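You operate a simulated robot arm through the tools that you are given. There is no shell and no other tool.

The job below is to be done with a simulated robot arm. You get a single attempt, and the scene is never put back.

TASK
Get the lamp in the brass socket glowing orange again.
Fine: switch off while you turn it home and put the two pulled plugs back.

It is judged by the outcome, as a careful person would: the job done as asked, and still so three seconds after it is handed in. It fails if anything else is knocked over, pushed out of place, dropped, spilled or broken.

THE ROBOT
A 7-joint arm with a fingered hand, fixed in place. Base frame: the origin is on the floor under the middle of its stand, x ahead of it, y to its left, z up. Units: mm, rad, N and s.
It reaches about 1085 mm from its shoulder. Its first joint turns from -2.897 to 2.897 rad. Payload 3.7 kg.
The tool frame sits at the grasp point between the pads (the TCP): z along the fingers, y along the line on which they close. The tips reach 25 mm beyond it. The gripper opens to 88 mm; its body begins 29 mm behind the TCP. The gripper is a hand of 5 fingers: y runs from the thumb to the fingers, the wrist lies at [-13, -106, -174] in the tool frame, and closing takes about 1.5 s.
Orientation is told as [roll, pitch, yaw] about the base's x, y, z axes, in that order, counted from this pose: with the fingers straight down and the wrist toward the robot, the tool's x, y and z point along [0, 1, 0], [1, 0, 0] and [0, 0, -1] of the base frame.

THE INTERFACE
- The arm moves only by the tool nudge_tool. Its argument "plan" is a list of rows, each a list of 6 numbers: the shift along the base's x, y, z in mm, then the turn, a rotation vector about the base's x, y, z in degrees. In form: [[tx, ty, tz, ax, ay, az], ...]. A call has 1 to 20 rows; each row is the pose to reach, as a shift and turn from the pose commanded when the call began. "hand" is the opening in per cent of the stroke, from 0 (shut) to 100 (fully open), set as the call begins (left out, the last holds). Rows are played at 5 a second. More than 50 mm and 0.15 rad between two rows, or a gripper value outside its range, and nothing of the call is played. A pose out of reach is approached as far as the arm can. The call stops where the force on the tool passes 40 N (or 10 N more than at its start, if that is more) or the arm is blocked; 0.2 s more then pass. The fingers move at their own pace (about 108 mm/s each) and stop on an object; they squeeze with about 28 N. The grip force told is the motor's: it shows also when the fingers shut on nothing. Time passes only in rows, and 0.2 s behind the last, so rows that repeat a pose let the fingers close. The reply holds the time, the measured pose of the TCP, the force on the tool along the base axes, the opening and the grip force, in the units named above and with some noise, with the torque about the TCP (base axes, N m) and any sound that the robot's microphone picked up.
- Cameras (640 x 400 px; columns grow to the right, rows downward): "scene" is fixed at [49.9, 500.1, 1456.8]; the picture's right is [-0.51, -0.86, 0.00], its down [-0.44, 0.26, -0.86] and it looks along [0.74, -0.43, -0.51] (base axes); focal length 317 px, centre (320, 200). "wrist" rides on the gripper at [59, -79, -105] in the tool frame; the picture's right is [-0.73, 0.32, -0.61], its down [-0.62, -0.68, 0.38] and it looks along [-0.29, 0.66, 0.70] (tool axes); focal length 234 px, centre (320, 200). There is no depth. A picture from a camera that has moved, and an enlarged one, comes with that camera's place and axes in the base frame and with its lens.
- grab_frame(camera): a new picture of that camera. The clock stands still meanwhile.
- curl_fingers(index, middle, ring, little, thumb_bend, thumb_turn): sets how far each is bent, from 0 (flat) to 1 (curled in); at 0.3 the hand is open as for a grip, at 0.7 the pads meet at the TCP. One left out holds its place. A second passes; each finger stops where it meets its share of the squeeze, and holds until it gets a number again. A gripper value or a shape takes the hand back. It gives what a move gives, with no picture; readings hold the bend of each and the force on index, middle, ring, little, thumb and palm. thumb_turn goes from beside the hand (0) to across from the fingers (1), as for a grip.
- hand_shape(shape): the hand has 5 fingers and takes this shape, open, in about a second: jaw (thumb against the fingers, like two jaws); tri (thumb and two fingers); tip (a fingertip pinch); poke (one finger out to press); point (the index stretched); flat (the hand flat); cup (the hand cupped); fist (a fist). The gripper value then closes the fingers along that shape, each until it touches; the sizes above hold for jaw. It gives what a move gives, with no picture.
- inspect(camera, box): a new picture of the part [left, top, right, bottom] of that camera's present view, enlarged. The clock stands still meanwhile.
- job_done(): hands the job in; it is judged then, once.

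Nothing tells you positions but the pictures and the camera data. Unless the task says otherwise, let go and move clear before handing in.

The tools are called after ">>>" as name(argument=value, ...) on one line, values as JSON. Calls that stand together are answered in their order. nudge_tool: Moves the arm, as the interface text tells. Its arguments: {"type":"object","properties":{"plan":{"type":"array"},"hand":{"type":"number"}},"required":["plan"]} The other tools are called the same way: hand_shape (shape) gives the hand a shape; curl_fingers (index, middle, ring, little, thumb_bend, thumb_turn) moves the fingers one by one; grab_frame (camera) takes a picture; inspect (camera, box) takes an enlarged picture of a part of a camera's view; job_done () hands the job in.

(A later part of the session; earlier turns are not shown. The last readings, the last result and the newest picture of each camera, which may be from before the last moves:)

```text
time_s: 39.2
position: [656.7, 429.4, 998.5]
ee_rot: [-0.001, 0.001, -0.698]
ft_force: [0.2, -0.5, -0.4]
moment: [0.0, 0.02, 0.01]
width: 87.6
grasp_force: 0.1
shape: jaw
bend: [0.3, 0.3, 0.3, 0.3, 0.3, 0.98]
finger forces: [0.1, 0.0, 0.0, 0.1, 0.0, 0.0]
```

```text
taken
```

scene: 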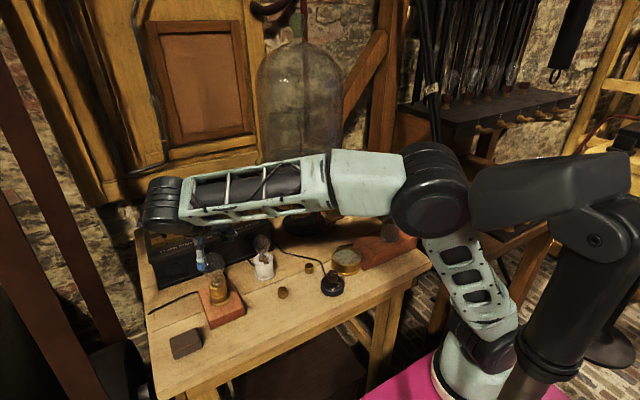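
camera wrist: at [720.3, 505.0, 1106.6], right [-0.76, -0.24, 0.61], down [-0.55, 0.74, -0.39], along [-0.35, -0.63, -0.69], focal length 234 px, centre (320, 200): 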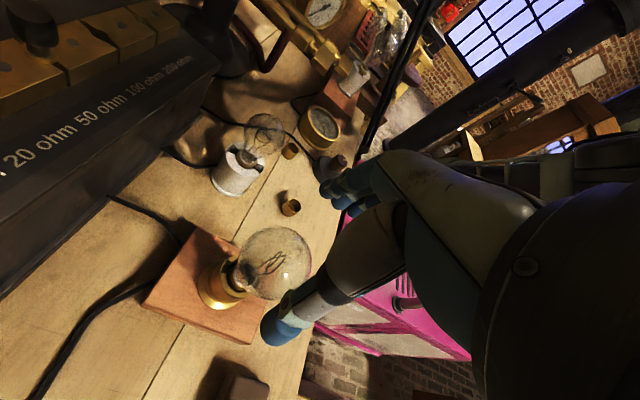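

The lamp is home: no pin shows in the slot, and it's level in the socket. Next are the plugs. I'll rise, unwind the yaw to zero and move toward the right part of the box for accurate views.

>>> nudge_tool(plan=[[0, 0, 45, 0, 0, 5], [0, 0, 90, 0, 0, 10], [8, -15, 125, 0, 0, 16], [28, -40, 135, 0, 0, 22], [48, -65, 135, 0, 0, 28], [66, -85, 135, 0, 0, 34], [83, -99, 135, 0, 0, 40], [83, -99, 135, 0, 0, 40], [83, -99, 135, 0, 0, 40]])

>>> hand_shape(shape="tri")

>>> grab_frame(camera="wrist")

>>> grab_frame(camera="scene")

```text
time_s: 41.2
position: [741.3, 329.2, 1132.4]
ee_rot: [-0.001, 0.0, 0.002]
ft_force: [-0.1, 0.0, -0.3]
moment: [0.01, 0.0, -0.01]
width: 87.9
grasp_force: 0.0
shape: jaw
bend: [0.3, 0.3, 0.3, 0.3, 0.3, 0.98]
finger forces: [0.0, 0.0, 0.0, 0.0, 0.0, 0.1]
```

```text
time_s: 42.1
position: [740.2, 331.0, 1132.0]
ee_rot: [-0.001, 0.001, 0.001]
ft_force: [0.8, 0.1, 0.7]
moment: [0.01, -0.03, 0.02]
width: 87.7
grasp_force: 0.2
shape: tri
bend: [0.3, 0.3, 0.99, 0.99, 0.3, 0.98]
finger forces: [0.0, 0.0, 0.1, 0.1, 0.1, 0.1]
```

```text
taken
camera wrist: at [661.0, 390.6, 1237.2], right [0.32, -0.73, 0.61], down [-0.68, -0.62, -0.38], along [0.66, -0.29, -0.7], focal length 234 px, centre (320, 200)
```

wrist: 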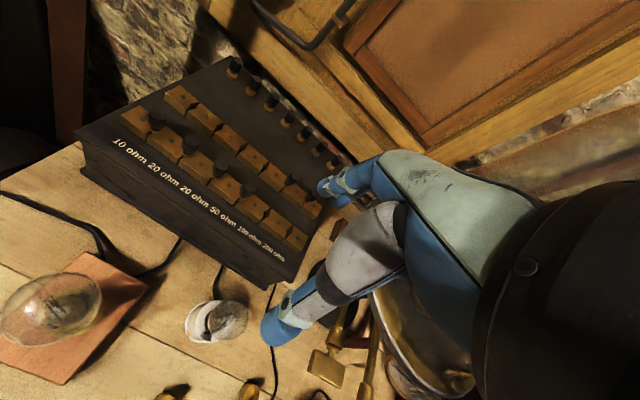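

```text
taken
```

scene: 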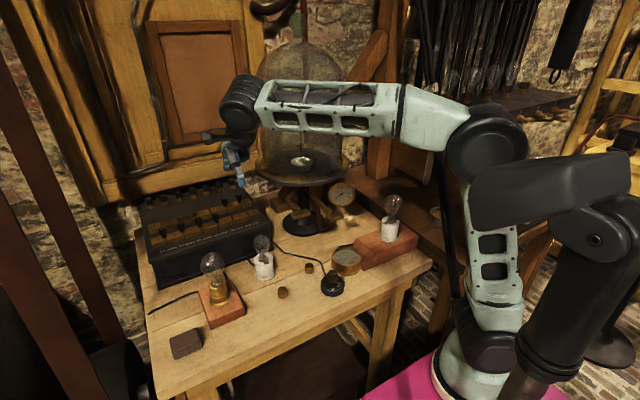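

>>> inspect(camera="wrist", box=[200, 120, 340, 270])

>>> inspect(camera="wrist", box=[220, 165, 330, 255])

>>> inspect(camera="scene", box=[195, 170, 285, 260])

```text
2.67 times, centred on (270, 195) of wrist
camera zoom: at [661.0, 390.6, 1237.2], right [0.32, -0.73, 0.61], down [-0.68, -0.62, -0.38], along [0.66, -0.29, -0.7], focal length 624 px, centre (453, 213)
```

zoom: 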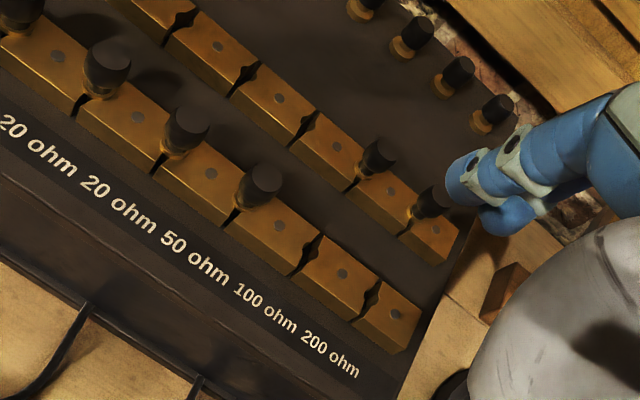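

```text
4.44 times, centred on (275, 210) of wrist
camera zoom: at [661.0, 390.6, 1237.2], right [0.32, -0.73, 0.61], down [-0.68, -0.62, -0.38], along [0.66, -0.29, -0.7], focal length 1041 px, centre (520, 156)
```

zoom: 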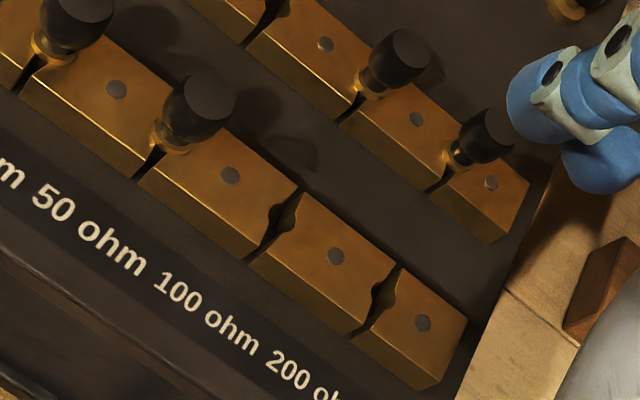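

```text
4.44 times, centred on (240, 215) of scene
camera zoom: at [49.9, 500.1, 1456.8], right [-0.51, -0.86, 0.0], down [-0.44, 0.26, -0.86], along [0.74, -0.43, -0.51], focal length 1408 px, centre (676, 133)
```

zoom: 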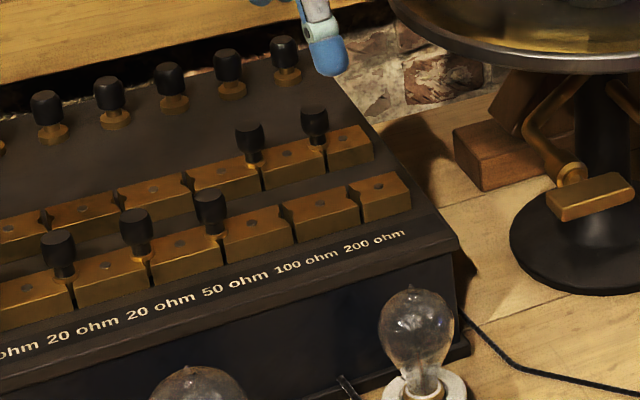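

I'll take a second wrist view of the same area from a different side for accurate triangulation of plugs and holes.

>>> nudge_tool(plan=[[4, 20, 0, 0, 0, -8], [8, 40, 0, 0, 0, -16], [12, 60, 0, 0, 0, -24], [16, 80, 0, 0, 0, -32], [20, 90, 0, 0, 0, -40], [20, 90, 0, 0, 0, -40], [20, 90, 0, 0, 0, -40]])

>>> grab_frame(camera="wrist")

>>> inspect(camera="wrist", box=[200, 120, 340, 270])

```text
time_s: 43.7
position: [761.0, 420.8, 1133.6]
ee_rot: [0.001, 0.0, -0.7]
ft_force: [-0.3, 0.1, -0.1]
moment: [-0.01, 0.0, 0.01]
width: 87.5
grasp_force: 0.1
shape: tri
bend: [0.3, 0.3, 0.99, 0.99, 0.3, 0.98]
finger forces: [0.0, 0.1, 0.0, 0.0, 0.0, 0.0]
```

```text
taken
camera wrist: at [736.9, 518.7, 1237.8], right [-0.22, -0.76, 0.61], down [-0.92, -0.04, -0.38], along [0.32, -0.64, -0.7], focal length 234 px, centre (320, 200)
```

wrist: 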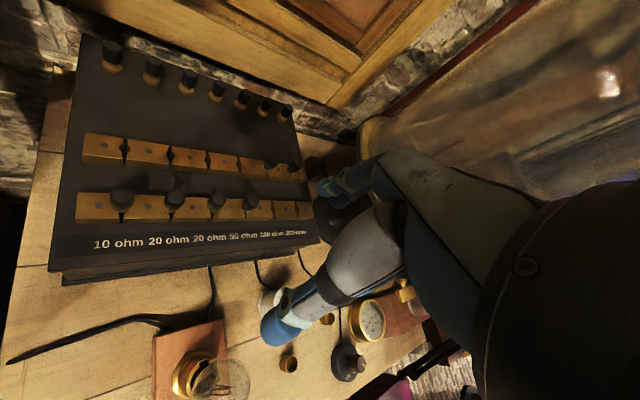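

```text
2.67 times, centred on (270, 195) of wrist
camera zoom: at [736.9, 518.7, 1237.8], right [-0.22, -0.76, 0.61], down [-0.92, -0.04, -0.38], along [0.32, -0.64, -0.7], focal length 624 px, centre (453, 213)
```

zoom: 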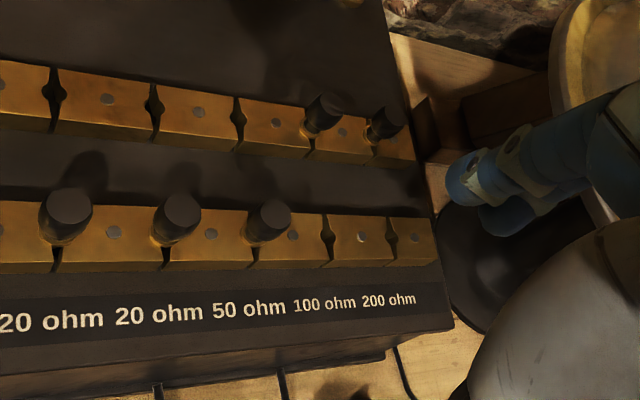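

>>> inspect(camera="wrist", box=[235, 145, 325, 225])

```text
5.00 times, centred on (280, 185) of wrist
camera zoom: at [736.9, 518.7, 1237.8], right [-0.22, -0.76, 0.61], down [-0.92, -0.04, -0.38], along [0.32, -0.64, -0.7], focal length 1171 px, centre (520, 275)
```

zoom: 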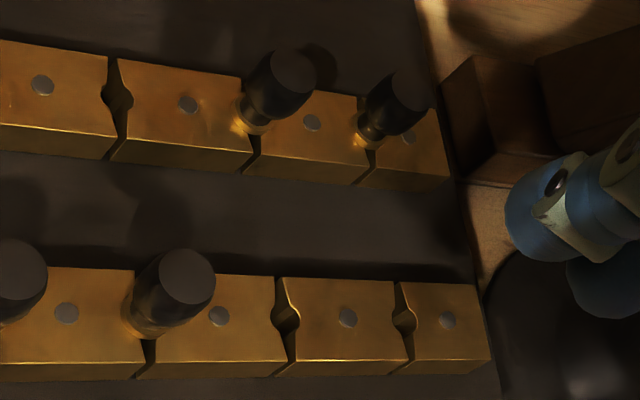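

Triangulation from the two wrist views shows a level box aligned with the base axes. The bar tops are at z≈921 and the plug tops at z≈952. The front holes are at about (861.5, 331.5) and (861.5, 285.3), and the parked plugs at about (938.5, 332) and (938.5, 285). The bell-jar plate edge is close on the right, so I'll keep the wrist swung left (yaw −25°) and move above rear plug 5.

>>> nudge_tool(plan=[[35, -18, 0, 0, 0, 3], [70, -36, 0, 0, 0, 6], [105, -54, -10, 0, 0, 9], [140, -72, -30, 0, 0, 12], [174, -88, -55, 0, 0, 15], [174, -88, -93, 0, 0, 15], [174, -88, -93, 0, 0, 15], [174, -88, -93, 0, 0, 15]], hand=55)

>>> grab_frame(camera="wrist")

>>> grab_frame(camera="scene")

```text
time_s: 45.5
position: [932.1, 333.6, 1041.2]
ee_rot: [0.0, 0.001, -0.436]
ft_force: [0.6, -0.1, -1.2]
moment: [0.02, -0.02, -0.01]
width: 48.9
grasp_force: 0.1
shape: tri
bend: [0.74, 0.42, 0.99, 0.99, 0.67, 1.0]
finger forces: [0.0, 0.1, 0.1, 0.0, 0.0, 0.0]
```

```text
taken
camera wrist: at [884.4, 421.9, 1145.9], right [-0.01, -0.79, 0.61], down [-0.88, -0.28, -0.38], along [0.47, -0.54, -0.7], focal length 234 px, centre (320, 200)
```

wrist: 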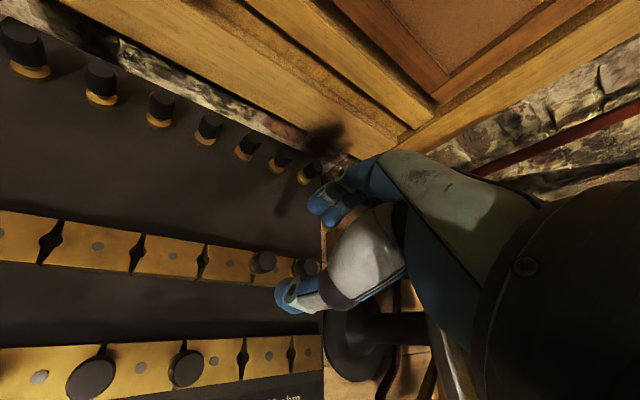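

```text
taken
```

scene: 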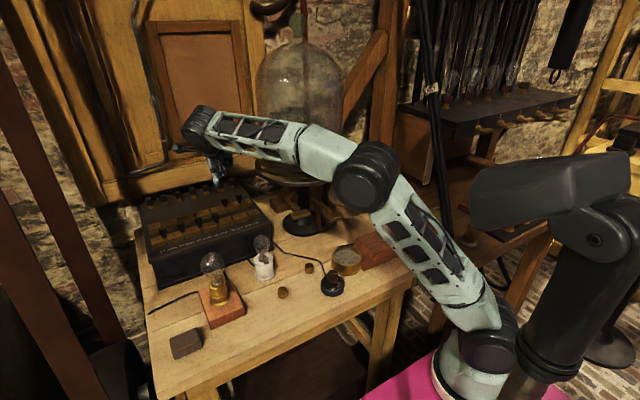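

>>> inspect(camera="wrist", box=[220, 170, 360, 320])

>>> inspect(camera="scene", box=[180, 130, 280, 240])

```text
2.67 times, centred on (290, 245) of wrist
camera zoom: at [884.4, 421.9, 1145.9], right [-0.01, -0.79, 0.61], down [-0.88, -0.28, -0.38], along [0.47, -0.54, -0.7], focal length 624 px, centre (400, 80)
```

zoom: 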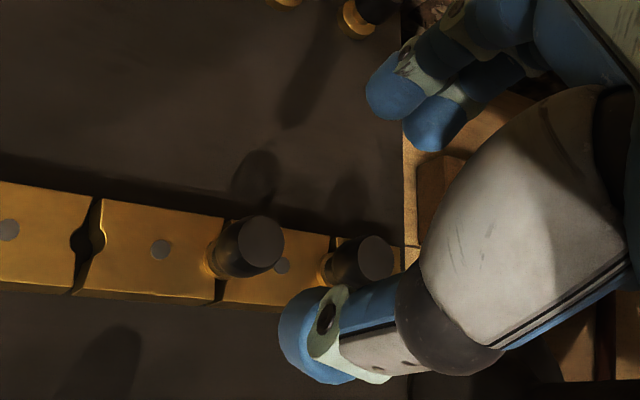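

```text
3.64 times, centred on (230, 185) of scene
camera zoom: at [49.9, 500.1, 1456.8], right [-0.51, -0.86, 0.0], down [-0.44, 0.26, -0.86], along [0.74, -0.43, -0.51], focal length 1152 px, centre (647, 254)
```

zoom: 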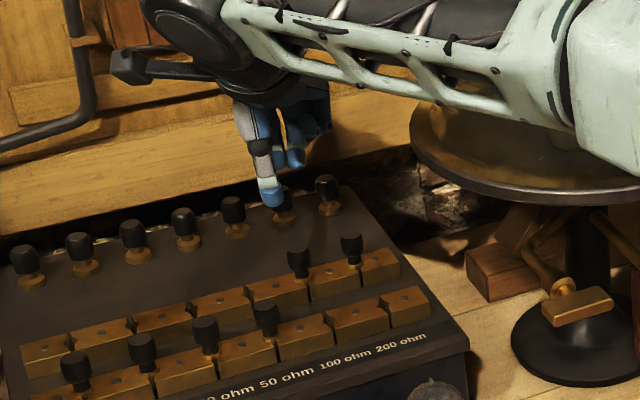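

>>> inspect(camera="wrist", box=[160, 300, 330, 400])

>>> inspect(camera="wrist", box=[180, 230, 330, 330])

```text
3.76 times, centred on (245, 350) of wrist
camera zoom: at [884.4, 421.9, 1145.9], right [-0.01, -0.79, 0.61], down [-0.88, -0.28, -0.38], along [0.47, -0.54, -0.7], focal length 882 px, centre (602, -365)
```

zoom: 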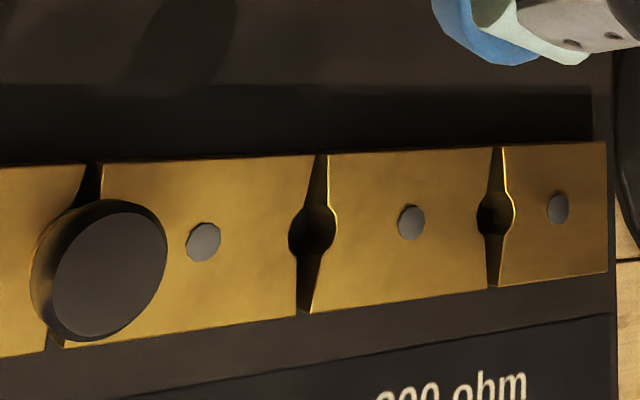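

```text
4.00 times, centred on (255, 280) of wrist
camera zoom: at [884.4, 421.9, 1145.9], right [-0.01, -0.79, 0.61], down [-0.88, -0.28, -0.38], along [0.47, -0.54, -0.7], focal length 937 px, centre (580, -120)
```

zoom: 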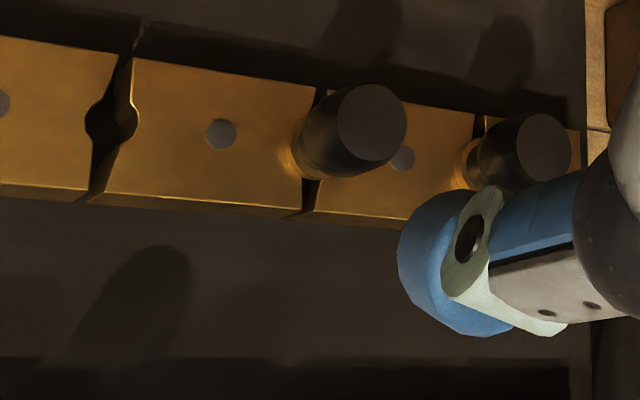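

The same camera view confirms that rear plug 5 is at about (936, 331.6), front hole 5 at (861.2, 331.4) and front hole 6 at (861.6, 284.7). The row offset is about 74.6 mm in x. I'm above plug 5 and will descend in stages.

>>> nudge_tool(plan=[[0, 0, -25, 0, 0, 0], [0, 0, -50, 0, 0, 0], [0, 0, -50, 0, 0, 0], [0, 0, -50, 0, 0, 0]])

>>> inspect(camera="wrist", box=[220, 170, 360, 320])

>>> inspect(camera="scene", box=[200, 150, 280, 230])

```text
time_s: 46.5
position: [934.4, 334.1, 990.8]
ee_rot: [0.0, 0.003, -0.436]
ft_force: [-0.2, 0.2, -0.3]
moment: [0.02, -0.02, 0.01]
width: 49.0
grasp_force: 0.1
shape: tri
bend: [0.74, 0.42, 0.99, 0.99, 0.67, 1.0]
finger forces: [0.1, 0.0, 0.0, 0.1, 0.0, 0.0]
```

```text
2.67 times, centred on (290, 245) of wrist
camera zoom: at [885.8, 422.7, 1094.7], right [-0.01, -0.79, 0.61], down [-0.88, -0.28, -0.38], along [0.47, -0.54, -0.7], focal length 624 px, centre (400, 80)
```

zoom: 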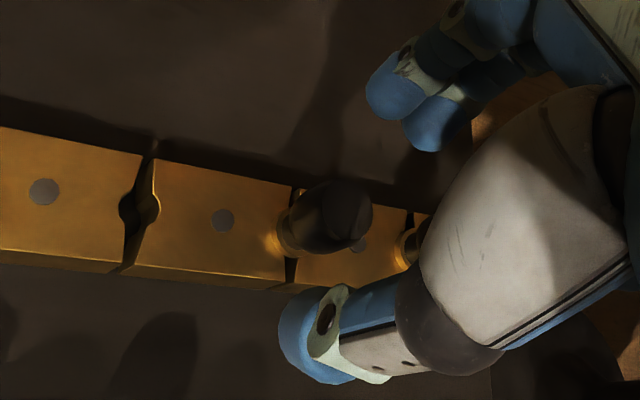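

```text
5.00 times, centred on (240, 190) of scene
camera zoom: at [49.9, 500.1, 1456.8], right [-0.51, -0.86, 0.0], down [-0.44, 0.26, -0.86], along [0.74, -0.43, -0.51], focal length 1584 px, centre (720, 250)
```

zoom: 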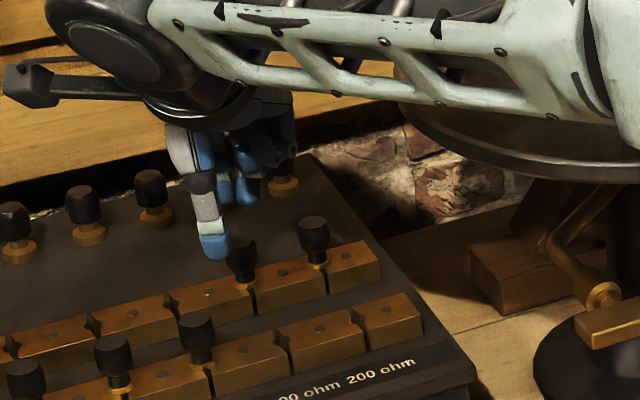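

>>> nudge_tool(plan=[[-1.5, -1, -12, 0, 0, 0], [-1.5, -1, -24, 0, 0, 0], [-1.5, -1, -36, 0, 0, 0], [-1.5, -1, -36, 0, 0, 0], [-1.5, -1, -36, 0, 0, 0]])

>>> inspect(camera="wrist", box=[220, 170, 360, 320])

>>> inspect(camera="scene", box=[200, 150, 280, 230])

```text
time_s: 47.7
position: [933.2, 332.8, 954.3]
ee_rot: [-0.001, 0.0, -0.438]
ft_force: [0.7, -0.4, -0.7]
moment: [-0.01, 0.01, 0.0]
width: 48.8
grasp_force: 0.0
shape: tri
bend: [0.74, 0.42, 0.99, 0.99, 0.67, 1.0]
finger forces: [0.0, 0.0, 0.0, 0.1, 0.0, 0.0]
```

```text
2.67 times, centred on (290, 245) of wrist
camera zoom: at [885.0, 420.7, 1059.7], right [-0.01, -0.79, 0.61], down [-0.88, -0.28, -0.38], along [0.47, -0.54, -0.7], focal length 624 px, centre (400, 80)
```

zoom: 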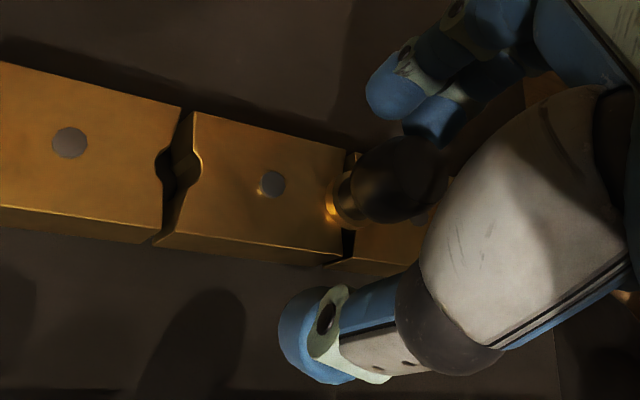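

```text
5.00 times, centred on (240, 190) of scene
camera zoom: at [49.9, 500.1, 1456.8], right [-0.51, -0.86, 0.0], down [-0.44, 0.26, -0.86], along [0.74, -0.43, -0.51], focal length 1584 px, centre (720, 250)
```

zoom: 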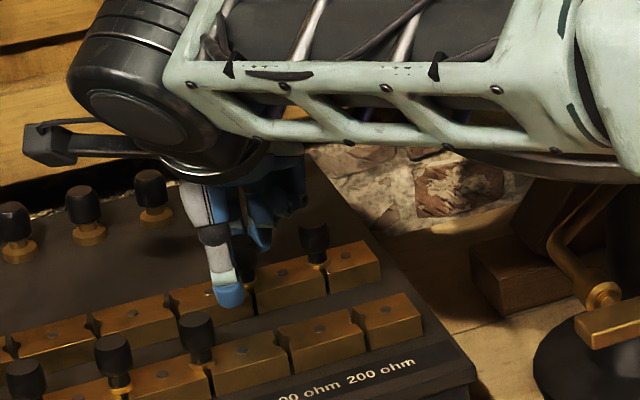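

The plug is between thumb and fingers with no contact forces. I'll close the hand on it.

>>> nudge_tool(plan=[[0, 0, 0, 0, 0, 0], [0, 0, 0, 0, 0, 0], [0, 0, 0, 0, 0, 0], [0, 0, 0, 0, 0, 0], [0, 0, 0, 0, 0, 0], [0, 0, 0, 0, 0, 0]], hand=0)

>>> inspect(camera="wrist", box=[220, 170, 360, 320])

>>> inspect(camera="scene", box=[200, 150, 280, 230])

```text
time_s: 49.1
position: [932.4, 332.1, 954.7]
ee_rot: [0.001, 0.0, -0.438]
ft_force: [0.5, -0.5, -0.5]
moment: [-0.02, -0.05, 0.05]
width: 12.5
grasp_force: 28.3
shape: tri
bend: [0.73, 0.6, 1.0, 1.0, 0.75, 1.0]
finger forces: [12.6, 12.9, 0.0, 0.0, 24.1, 0.0]
```

```text
2.67 times, centred on (290, 245) of wrist
camera zoom: at [885.1, 420.7, 1059.7], right [-0.01, -0.79, 0.61], down [-0.88, -0.28, -0.38], along [0.47, -0.54, -0.7], focal length 624 px, centre (400, 80)
```

zoom: 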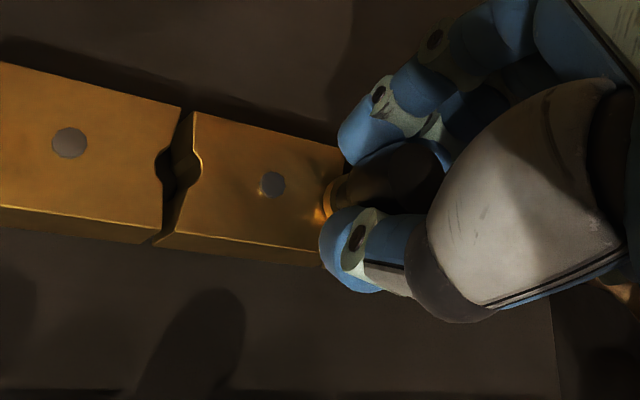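

```text
5.00 times, centred on (240, 190) of scene
camera zoom: at [49.9, 500.1, 1456.8], right [-0.51, -0.86, 0.0], down [-0.44, 0.26, -0.86], along [0.74, -0.43, -0.51], focal length 1584 px, centre (720, 250)
```

zoom: 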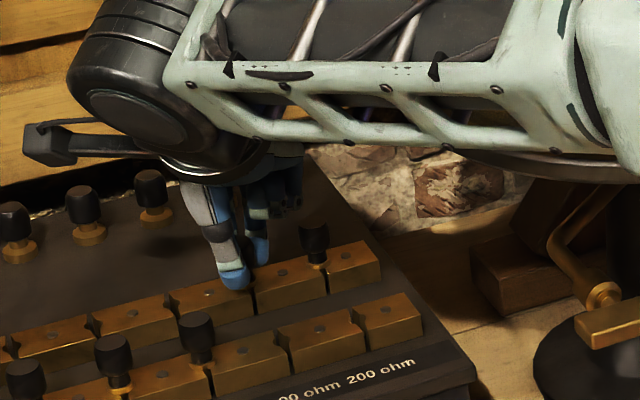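

The grip is balanced at 13, 13 and 24 N. I'll pull the plug straight up.

>>> nudge_tool(plan=[[0, 0, 4, 0, 0, 0], [0, 0, 10, 0, 0, 0], [0, 0, 20, 0, 0, 0], [0, 0, 35, 0, 0, 0], [0, 0, 55, 0, 0, 0], [0, 0, 55, 0, 0, 0], [0, 0, 55, 0, 0, 0]])

>>> inspect(camera="wrist", box=[220, 170, 360, 320])

>>> inspect(camera="scene", box=[200, 150, 280, 230])

```text
time_s: 50.7
position: [931.8, 329.8, 1009.1]
ee_rot: [0.002, 0.0, -0.439]
ft_force: [-0.4, -0.4, -0.7]
moment: [0.0, 0.02, -0.02]
width: 12.9
grasp_force: 27.5
shape: tri
bend: [0.73, 0.6, 1.0, 1.0, 0.75, 1.0]
finger forces: [12.5, 12.5, 0.0, 0.1, 24.6, 0.0]
```

```text
2.67 times, centred on (290, 245) of wrist
camera zoom: at [885.3, 418.7, 1114.1], right [-0.01, -0.79, 0.61], down [-0.88, -0.28, -0.38], along [0.47, -0.54, -0.7], focal length 624 px, centre (400, 80)
```

zoom: 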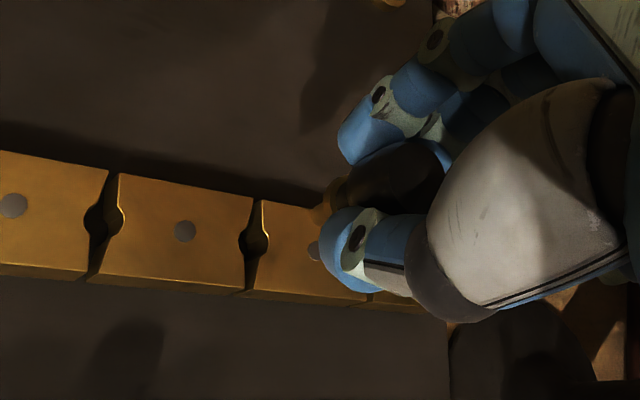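

```text
5.00 times, centred on (240, 190) of scene
camera zoom: at [49.9, 500.1, 1456.8], right [-0.51, -0.86, 0.0], down [-0.44, 0.26, -0.86], along [0.74, -0.43, -0.51], focal length 1584 px, centre (720, 250)
```

zoom: 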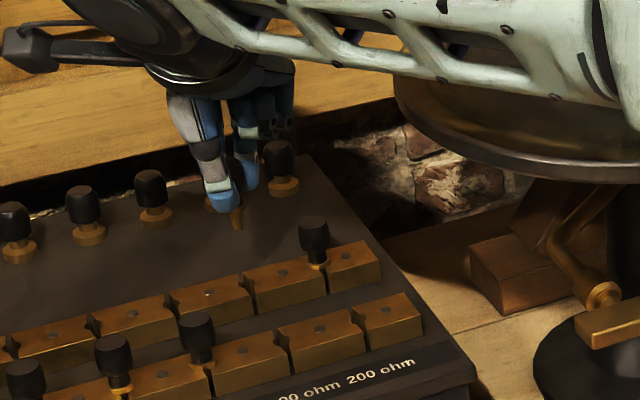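

The plug is out, with its brass pin visible below the fingers. I'll shift it 74.6 mm toward the front row at this height, then check alignment over hole 5.

>>> nudge_tool(plan=[[-25, 0.5, 0, 0, 0, 0], [-50, 1, 0, 0, 0, 0], [-74.6, 1.5, 0, 0, 0, 0], [-74.6, 1.5, -15, 0, 0, 0], [-74.6, 1.5, -15, 0, 0, 0], [-74.6, 1.5, -15, 0, 0, 0]])

>>> grab_frame(camera="wrist")

>>> inspect(camera="wrist", box=[220, 170, 360, 320])

>>> inspect(camera="scene", box=[210, 180, 270, 240])

```text
time_s: 52.1
position: [857.0, 334.8, 994.0]
ee_rot: [0.0, 0.0, -0.436]
ft_force: [-0.9, -0.7, 0.6]
moment: [0.02, 0.02, 0.0]
width: 12.7
grasp_force: 28.5
shape: tri
bend: [0.73, 0.6, 1.0, 1.0, 0.75, 1.0]
finger forces: [12.5, 12.7, 0.1, 0.0, 24.6, 0.0]
```

```text
taken
camera wrist: at [808.8, 422.8, 1098.8], right [-0.01, -0.79, 0.61], down [-0.88, -0.28, -0.38], along [0.47, -0.54, -0.7], focal length 234 px, centre (320, 200)
```

wrist: 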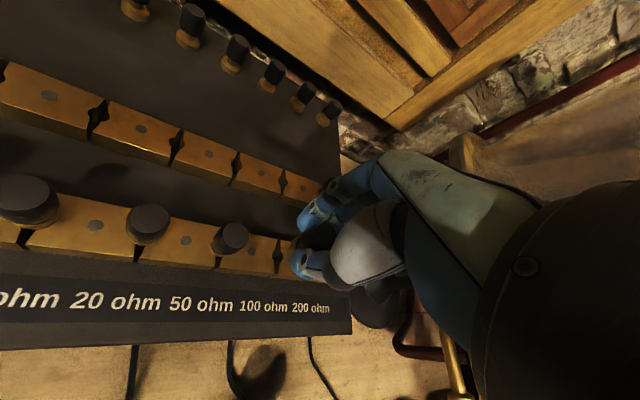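

```text
2.67 times, centred on (290, 245) of wrist
camera zoom: at [808.8, 422.8, 1098.8], right [-0.01, -0.79, 0.61], down [-0.88, -0.28, -0.38], along [0.47, -0.54, -0.7], focal length 624 px, centre (400, 80)
```

zoom: 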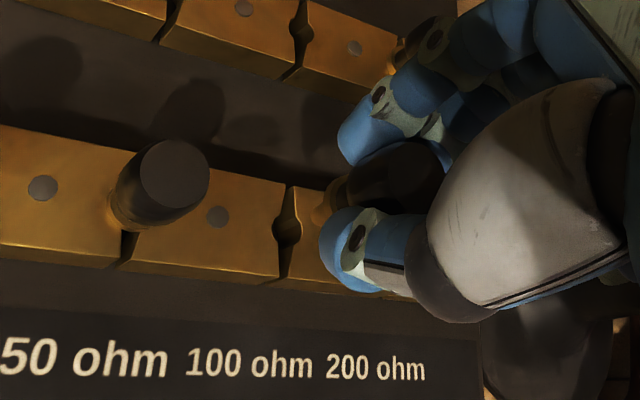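

```text
6.67 times, centred on (240, 210) of scene
camera zoom: at [49.9, 500.1, 1456.8], right [-0.51, -0.86, 0.0], down [-0.44, 0.26, -0.86], along [0.74, -0.43, -0.51], focal length 2112 px, centre (853, 133)
```

zoom: 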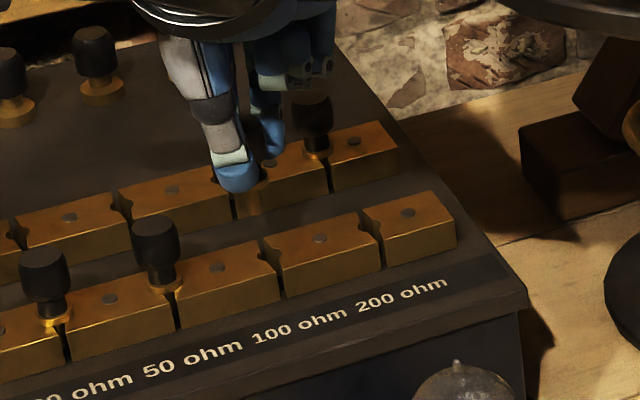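

I need a small correction of about (+1.35, −2.2) mm to match the grasp-to-hole offset. I'll apply it while lowering partway, then check.

>>> nudge_tool(plan=[[1.3, -2.2, -4, 0, 0, 0], [1.3, -2.2, -10, 0, 0, 0], [1.3, -2.2, -14, 0, 0, 0], [1.3, -2.2, -14, 0, 0, 0]])

>>> inspect(camera="wrist", box=[250, 200, 330, 290])

>>> inspect(camera="scene", box=[215, 190, 265, 240])

```text
time_s: 53.1
position: [857.9, 332.0, 978.6]
ee_rot: [0.0, 0.001, -0.436]
ft_force: [0.2, 0.2, 0.2]
moment: [-0.01, 0.01, -0.01]
width: 12.7
grasp_force: 27.9
shape: tri
bend: [0.73, 0.6, 1.0, 1.0, 0.75, 1.0]
finger forces: [12.4, 12.6, 0.0, 0.0, 24.6, 0.0]
```

```text
4.44 times, centred on (290, 245) of wrist
camera zoom: at [811.0, 419.7, 1083.9], right [-0.01, -0.79, 0.61], down [-0.88, -0.28, -0.38], along [0.47, -0.54, -0.7], focal length 1041 px, centre (453, 0)
```

zoom: 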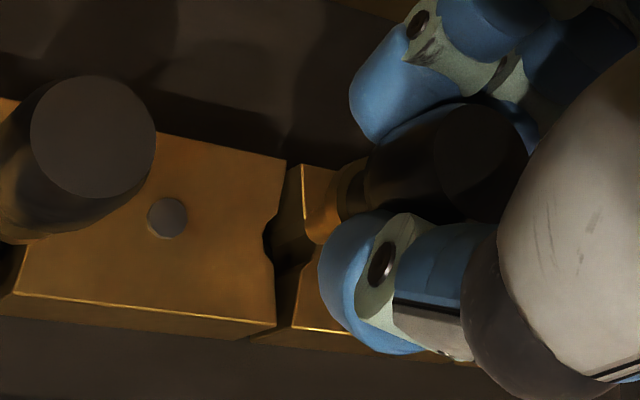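

```text
8.00 times, centred on (240, 215) of scene
camera zoom: at [49.9, 500.1, 1456.8], right [-0.51, -0.86, 0.0], down [-0.44, 0.26, -0.86], along [0.74, -0.43, -0.51], focal length 2534 px, centre (960, 80)
```

zoom: 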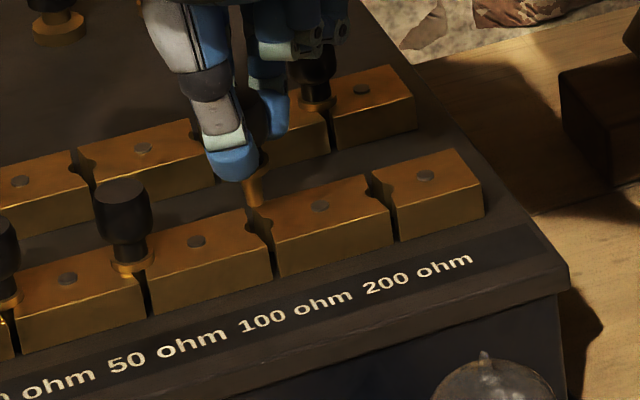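

The pin is poised just above hole 5, and both views agree it's aligned within about a millimetre. I'll lower it in with a tiny correction.

>>> nudge_tool(plan=[[-0.5, 0.6, -4, 0, 0, 0], [-0.5, 0.6, -8, 0, 0, 0], [-0.5, 0.6, -12, 0, 0, 0], [-0.5, 0.6, -16, 0, 0, 0], [-0.5, 0.6, -20, 0, 0, 0], [-0.5, 0.6, -20, 0, 0, 0]])

>>> inspect(camera="wrist", box=[250, 200, 330, 290])

>>> inspect(camera="scene", box=[215, 190, 265, 240])

```text
time_s: 54.5
position: [858.8, 330.4, 960.0]
ee_rot: [0.001, 0.0, -0.436]
ft_force: [-0.2, 0.2, -0.8]
moment: [-0.01, 0.0, 0.0]
width: 12.7
grasp_force: 28.0
shape: tri
bend: [0.73, 0.6, 1.0, 1.0, 0.75, 1.0]
finger forces: [12.6, 12.7, 0.1, 0.0, 24.5, 0.1]
```

```text
4.44 times, centred on (290, 245) of wrist
camera zoom: at [811.3, 419.6, 1064.6], right [-0.01, -0.79, 0.61], down [-0.88, -0.28, -0.38], along [0.47, -0.54, -0.7], focal length 1041 px, centre (453, 0)
```

zoom: 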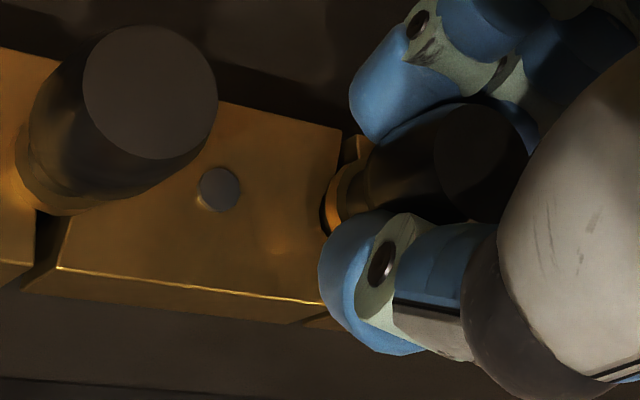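

```text
8.00 times, centred on (240, 215) of scene
camera zoom: at [49.9, 500.1, 1456.8], right [-0.51, -0.86, 0.0], down [-0.44, 0.26, -0.86], along [0.74, -0.43, -0.51], focal length 2534 px, centre (960, 80)
```

zoom: 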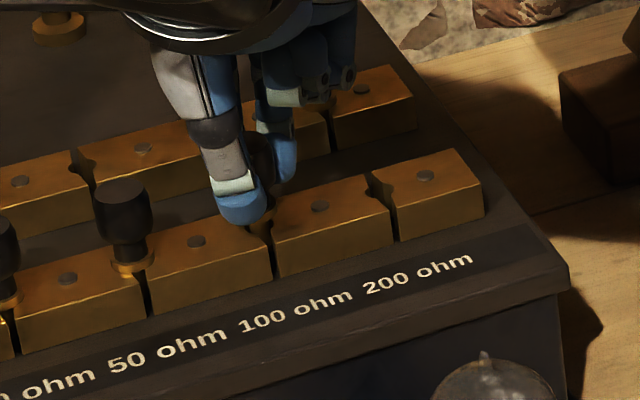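

>>> nudge_tool(plan=[[-1, 1, -1, 0, 0, 0], [-1, 1, -3, 0, 0, 0], [-1, 1, -5, 0, 0, 0], [-1, 1, -5.5, 0, 0, 0], [-1, 1, -5.5, 0, 0, 0]])

>>> inspect(camera="wrist", box=[250, 200, 330, 290])

>>> inspect(camera="scene", box=[215, 190, 265, 240])

```text
time_s: 55.7
position: [859.7, 332.6, 954.3]
ee_rot: [0.002, -0.002, -0.436]
ft_force: [0.0, 0.6, -0.9]
moment: [0.01, 0.0, 0.0]
width: 12.7
grasp_force: 28.0
shape: tri
bend: [0.73, 0.6, 1.0, 1.0, 0.75, 1.0]
finger forces: [12.6, 12.7, 0.0, 0.1, 24.6, 0.1]
```

```text
4.44 times, centred on (290, 245) of wrist
camera zoom: at [810.5, 420.5, 1059.0], right [-0.01, -0.79, 0.61], down [-0.88, -0.28, -0.38], along [0.47, -0.54, -0.7], focal length 1041 px, centre (453, 0)
```

zoom: 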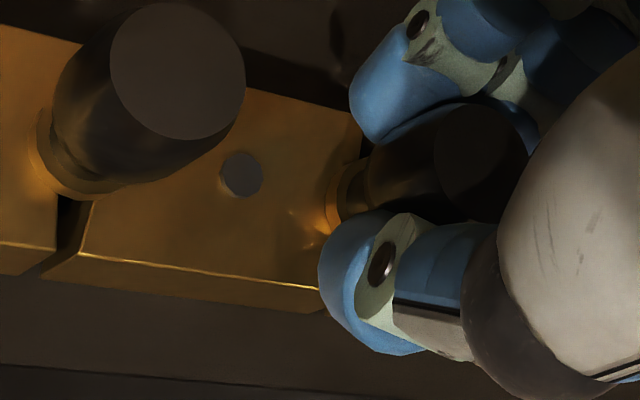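

```text
8.00 times, centred on (240, 215) of scene
camera zoom: at [49.9, 500.1, 1456.8], right [-0.51, -0.86, 0.0], down [-0.44, 0.26, -0.86], along [0.74, -0.43, -0.51], focal length 2534 px, centre (960, 80)
```

zoom: 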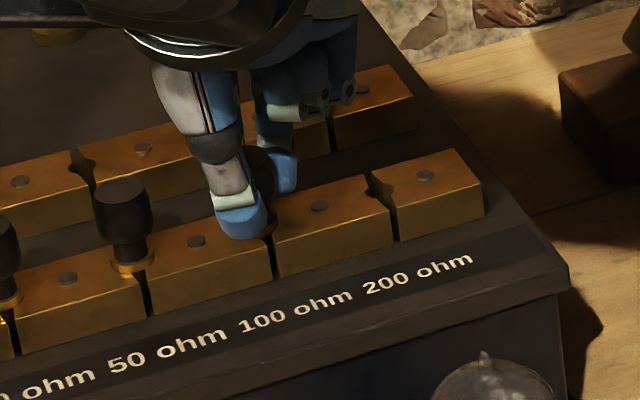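

>>> nudge_tool(plan=[[0, 0, -1, 0, 0, 0], [0, 0, -2, 0, 0, 0], [0, 0, -2, 0, 0, 0]])

>>> inspect(camera="wrist", box=[250, 200, 330, 290])

```text
time_s: 56.5
position: [857.0, 331.9, 952.5]
ee_rot: [0.0, 0.0, -0.436]
ft_force: [2.5, 0.5, 6.2]
moment: [0.03, -0.04, -0.01]
width: 12.9
grasp_force: 27.9
shape: tri
bend: [0.73, 0.6, 1.0, 1.0, 0.75, 1.0]
finger forces: [14.9, 13.9, 0.0, 0.1, 25.5, 0.0]
```

```text
4.44 times, centred on (290, 245) of wrist
camera zoom: at [810.1, 420.1, 1058.2], right [-0.02, -0.79, 0.61], down [-0.88, -0.28, -0.38], along [0.47, -0.54, -0.7], focal length 1041 px, centre (453, 0)
```

zoom: 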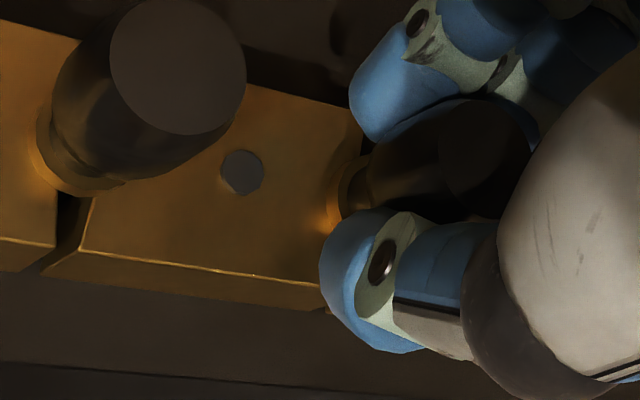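

Contact of 6 N shows it's seating at the expected depth. I'll press slightly more to seat it firmly, then release.

>>> nudge_tool(plan=[[0, 0, -1, 0, 0, 0], [0, 0, -1.5, 0, 0, 0], [0, 0, -1.5, 0, 0, 0]])

>>> nudge_tool(plan=[[0, 0, 2, 0, 0, 0], [0, 0, 3, 0, 0, 0], [0, 0, 3, 0, 0, 0], [0, 0, 3, 0, 0, 0], [0, 0, 3, 0, 0, 0]], hand=55)

>>> inspect(camera="wrist", box=[220, 170, 360, 320])

>>> inspect(camera="scene", box=[215, 190, 265, 240])

```text
time_s: 57.3
position: [857.9, 331.2, 952.6]
ee_rot: [0.001, 0.0, -0.436]
ft_force: [2.6, 0.9, 16.4]
moment: [0.05, -0.03, 0.0]
width: 13.4
grasp_force: 28.1
shape: tri
bend: [0.73, 0.6, 1.0, 1.0, 0.76, 1.0]
finger forces: [16.1, 15.1, 0.0, 0.0, 28.6, 0.1]
```

```text
time_s: 58.5
position: [859.0, 331.9, 953.9]
ee_rot: [0.0, 0.0, -0.437]
ft_force: [0.1, -0.1, -0.5]
moment: [0.02, -0.01, 0.01]
width: 48.1
grasp_force: 0.1
shape: tri
bend: [0.74, 0.43, 0.99, 0.99, 0.67, 1.0]
finger forces: [0.1, 0.1, 0.0, 0.0, 0.1, 0.0]
```

```text
2.67 times, centred on (290, 245) of wrist
camera zoom: at [811.2, 420.2, 1058.8], right [-0.01, -0.79, 0.61], down [-0.88, -0.28, -0.38], along [0.47, -0.54, -0.7], focal length 624 px, centre (400, 80)
```

zoom: 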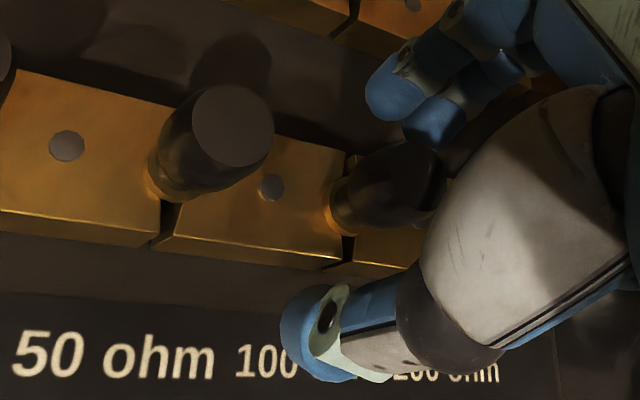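

```text
8.00 times, centred on (240, 215) of scene
camera zoom: at [49.9, 500.1, 1456.8], right [-0.51, -0.86, 0.0], down [-0.44, 0.26, -0.86], along [0.74, -0.43, -0.51], focal length 2534 px, centre (960, 80)
```

zoom: 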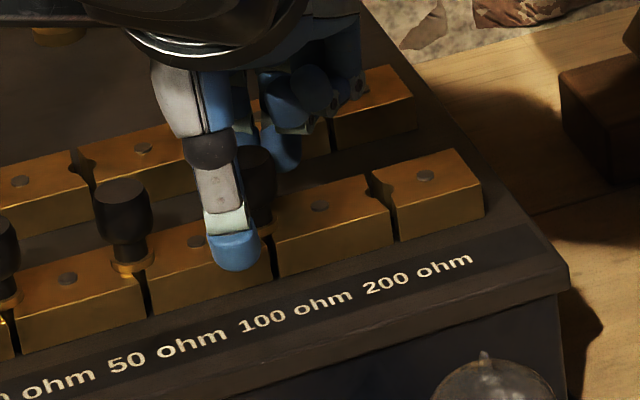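

Plug 5 stands in the 100 ohm gap, level with its neighbour. I'll lift straight up and verify.

>>> nudge_tool(plan=[[0, 0, 15, 0, 0, 0], [0, 0, 35, 0, 0, 0], [0, 0, 65, 0, 0, 0], [0, 0, 100, 0, 0, 0], [0, 0, 100, 0, 0, 0], [0, 0, 100, 0, 0, 0]])

>>> grab_frame(camera="wrist")

>>> inspect(camera="scene", box=[200, 170, 280, 250])

```text
time_s: 59.9
position: [859.1, 331.5, 1056.4]
ee_rot: [0.001, 0.0, -0.437]
ft_force: [-0.7, 0.0, 1.1]
moment: [0.03, 0.05, 0.02]
width: 48.2
grasp_force: 0.1
shape: tri
bend: [0.74, 0.43, 0.99, 0.99, 0.67, 1.0]
finger forces: [0.0, 0.0, 0.1, 0.1, 0.1, 0.0]
```

```text
taken
camera wrist: at [811.4, 420.6, 1160.3], right [-0.01, -0.79, 0.61], down [-0.88, -0.28, -0.38], along [0.47, -0.54, -0.7], focal length 234 px, centre (320, 200)
```

wrist: 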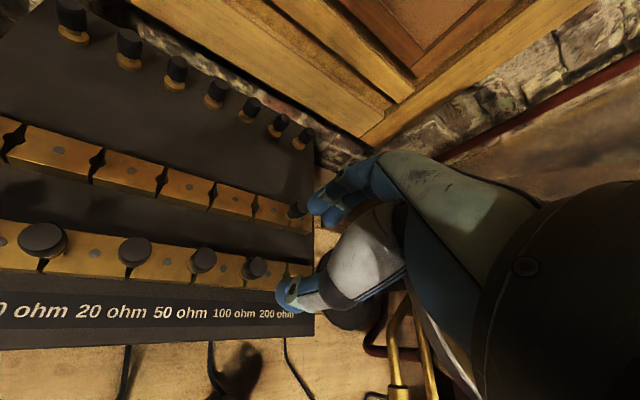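

```text
5.00 times, centred on (240, 210) of scene
camera zoom: at [49.9, 500.1, 1456.8], right [-0.51, -0.86, 0.0], down [-0.44, 0.26, -0.86], along [0.74, -0.43, -0.51], focal length 1584 px, centre (720, 150)
```

zoom: 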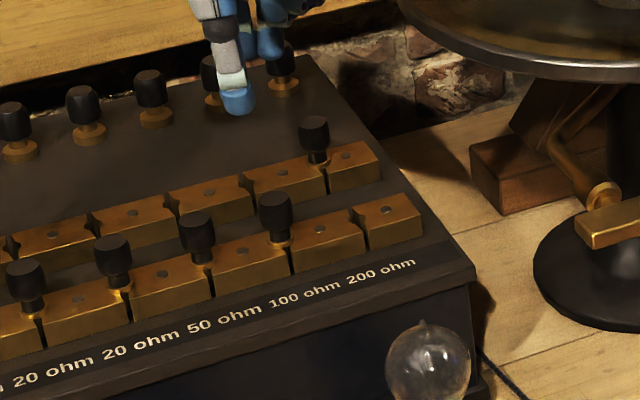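

The 100 ohm plug is home. Before fetching the other plug, which sits near the bell-jar plate, I'll take a better look at that plate's position so the hand keeps clear of it.

>>> nudge_tool(plan=[[-20, 0, 20, 0, 0, -6], [-45, 0, 44, 0, 0, -12], [-70, 0, 44, 0, 0, -18], [-90, 0, 44, 0, 0, -24], [-99, 0, 44, 0, 0, -30], [-99, 0, 44, 0, 0, -30], [-99, 0, 44, 0, 0, -30]])

>>> grab_frame(camera="wrist")

>>> grab_frame(camera="scene")

```text
time_s: 61.5
position: [759.5, 332.9, 1098.2]
ee_rot: [-0.001, 0.0, -0.96]
ft_force: [-0.1, 0.7, -0.4]
moment: [-0.02, 0.0, 0.01]
width: 48.1
grasp_force: 0.1
shape: tri
bend: [0.74, 0.43, 0.99, 0.99, 0.67, 1.0]
finger forces: [0.0, 0.1, 0.0, 0.0, 0.0, 0.1]
```

```text
taken
camera wrist: at [761.4, 431.9, 1202.3], right [-0.41, -0.68, 0.61], down [-0.9, 0.2, -0.38], along [0.14, -0.7, -0.7], focal length 234 px, centre (320, 200)
```

wrist: 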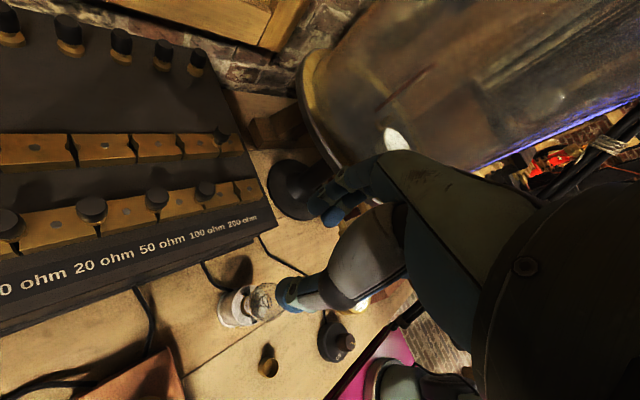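

```text
taken
```

scene: 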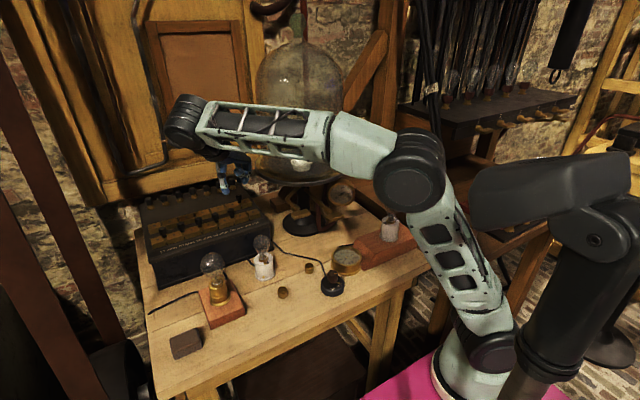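

>>> inspect(camera="wrist", box=[230, 30, 380, 190])

>>> nudge_tool(plan=[[-10, 30, 0, 0, 0, 0], [-20, 60, 0, 0, 0, 0], [-20, 60, 0, 0, 0, 0], [-20, 60, 0, 0, 0, 0]])

>>> inspect(camera="wrist", box=[230, 30, 380, 190])

```text
2.50 times, centred on (305, 110) of wrist
camera zoom: at [761.4, 431.9, 1202.3], right [-0.41, -0.68, 0.61], down [-0.9, 0.2, -0.38], along [0.14, -0.7, -0.7], focal length 585 px, centre (358, 425)
```

zoom: 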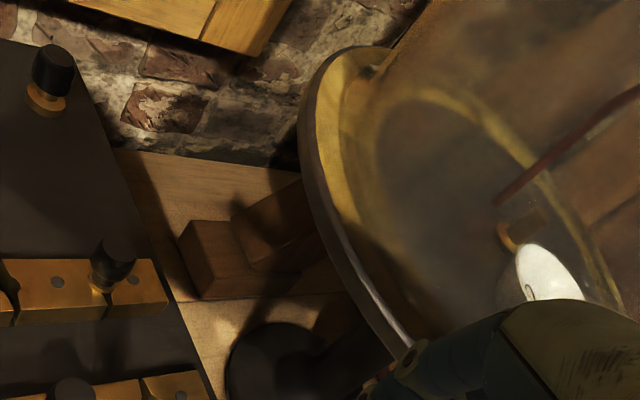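

```text
time_s: 62.5
position: [737.3, 393.5, 1100.3]
ee_rot: [0.0, 0.001, -0.961]
ft_force: [-0.5, 0.4, 0.2]
moment: [-0.03, -0.01, -0.02]
width: 48.1
grasp_force: 0.0
shape: tri
bend: [0.74, 0.42, 0.99, 0.99, 0.67, 1.0]
finger forces: [0.1, 0.0, 0.1, 0.1, 0.1, 0.0]
```

```text
2.50 times, centred on (305, 110) of wrist
camera zoom: at [739.2, 492.2, 1203.8], right [-0.41, -0.68, 0.61], down [-0.9, 0.2, -0.38], along [0.14, -0.7, -0.7], focal length 585 px, centre (358, 425)
```

zoom: 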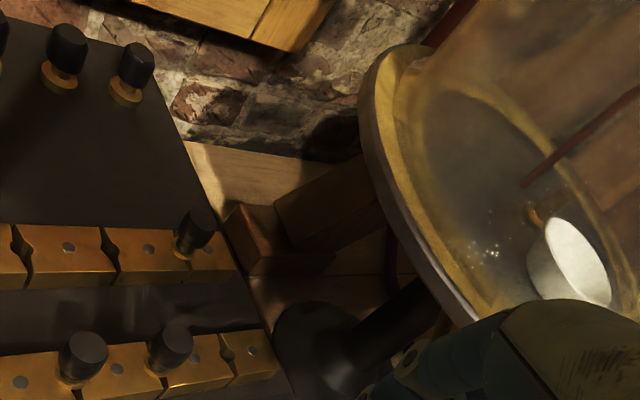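

The plate's left edge reaches y≈220–240 at z≈1010–1040, so an upright hand at the last plug and hole would pass very close. I'll go back to yaw 0 and lean the hand about 20° toward +y, keeping that same orientation from grasp to insertion.

>>> nudge_tool(plan=[[20, -8, 0, 0, 0, 8], [45, -18, 0, 0, 0, 16], [70, -28, 0, 0, 0, 24], [95, -38, 0, 0, 0, 32], [120, -48, 0, 0, 0, 40], [145, -56, 0, 0, 0, 48], [160, -60, 0, 0, 0, 55], [160, -60, 0, 0, 0, 55]])

>>> nudge_tool(plan=[[0, 0, 0, -7, 0, 0], [0, 0, 0, -14, 0, 0], [0, 0, 0, -20, 0, 0], [0, 0, 0, -20, 0, 0], [0, 0, 0, -20, 0, 0]])

>>> grab_frame(camera="wrist")

>>> grab_frame(camera="scene")

```text
time_s: 64.3
position: [897.7, 332.6, 1093.8]
ee_rot: [0.0, 0.0, 0.003]
ft_force: [-0.1, 0.2, -0.5]
moment: [0.01, 0.0, -0.01]
width: 48.1
grasp_force: 0.0
shape: tri
bend: [0.74, 0.42, 0.99, 0.99, 0.67, 1.0]
finger forces: [0.1, 0.0, 0.0, 0.1, 0.1, 0.0]
```

```text
time_s: 65.5
position: [896.5, 330.6, 1098.3]
ee_rot: [-0.351, 0.001, -0.002]
ft_force: [-0.1, 0.8, -0.1]
moment: [0.01, 0.02, 0.01]
width: 48.0
grasp_force: 0.0
shape: tri
bend: [0.74, 0.42, 0.99, 0.99, 0.67, 1.0]
finger forces: [0.0, 0.1, 0.0, 0.1, 0.0, 0.0]
```

```text
taken
camera wrist: at [817.6, 424.5, 1175.7], right [0.32, -0.47, 0.82], down [-0.68, -0.72, -0.15], along [0.66, -0.51, -0.55], focal length 234 px, centre (320, 200)
```

wrist: 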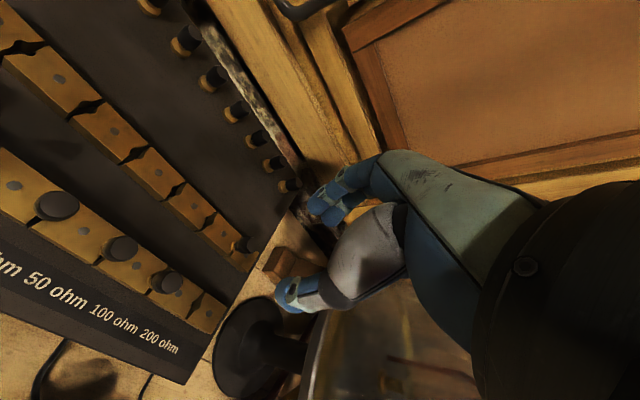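

```text
taken
```

scene: 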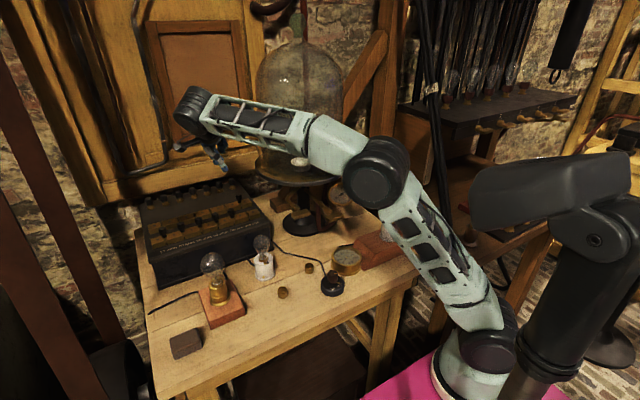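

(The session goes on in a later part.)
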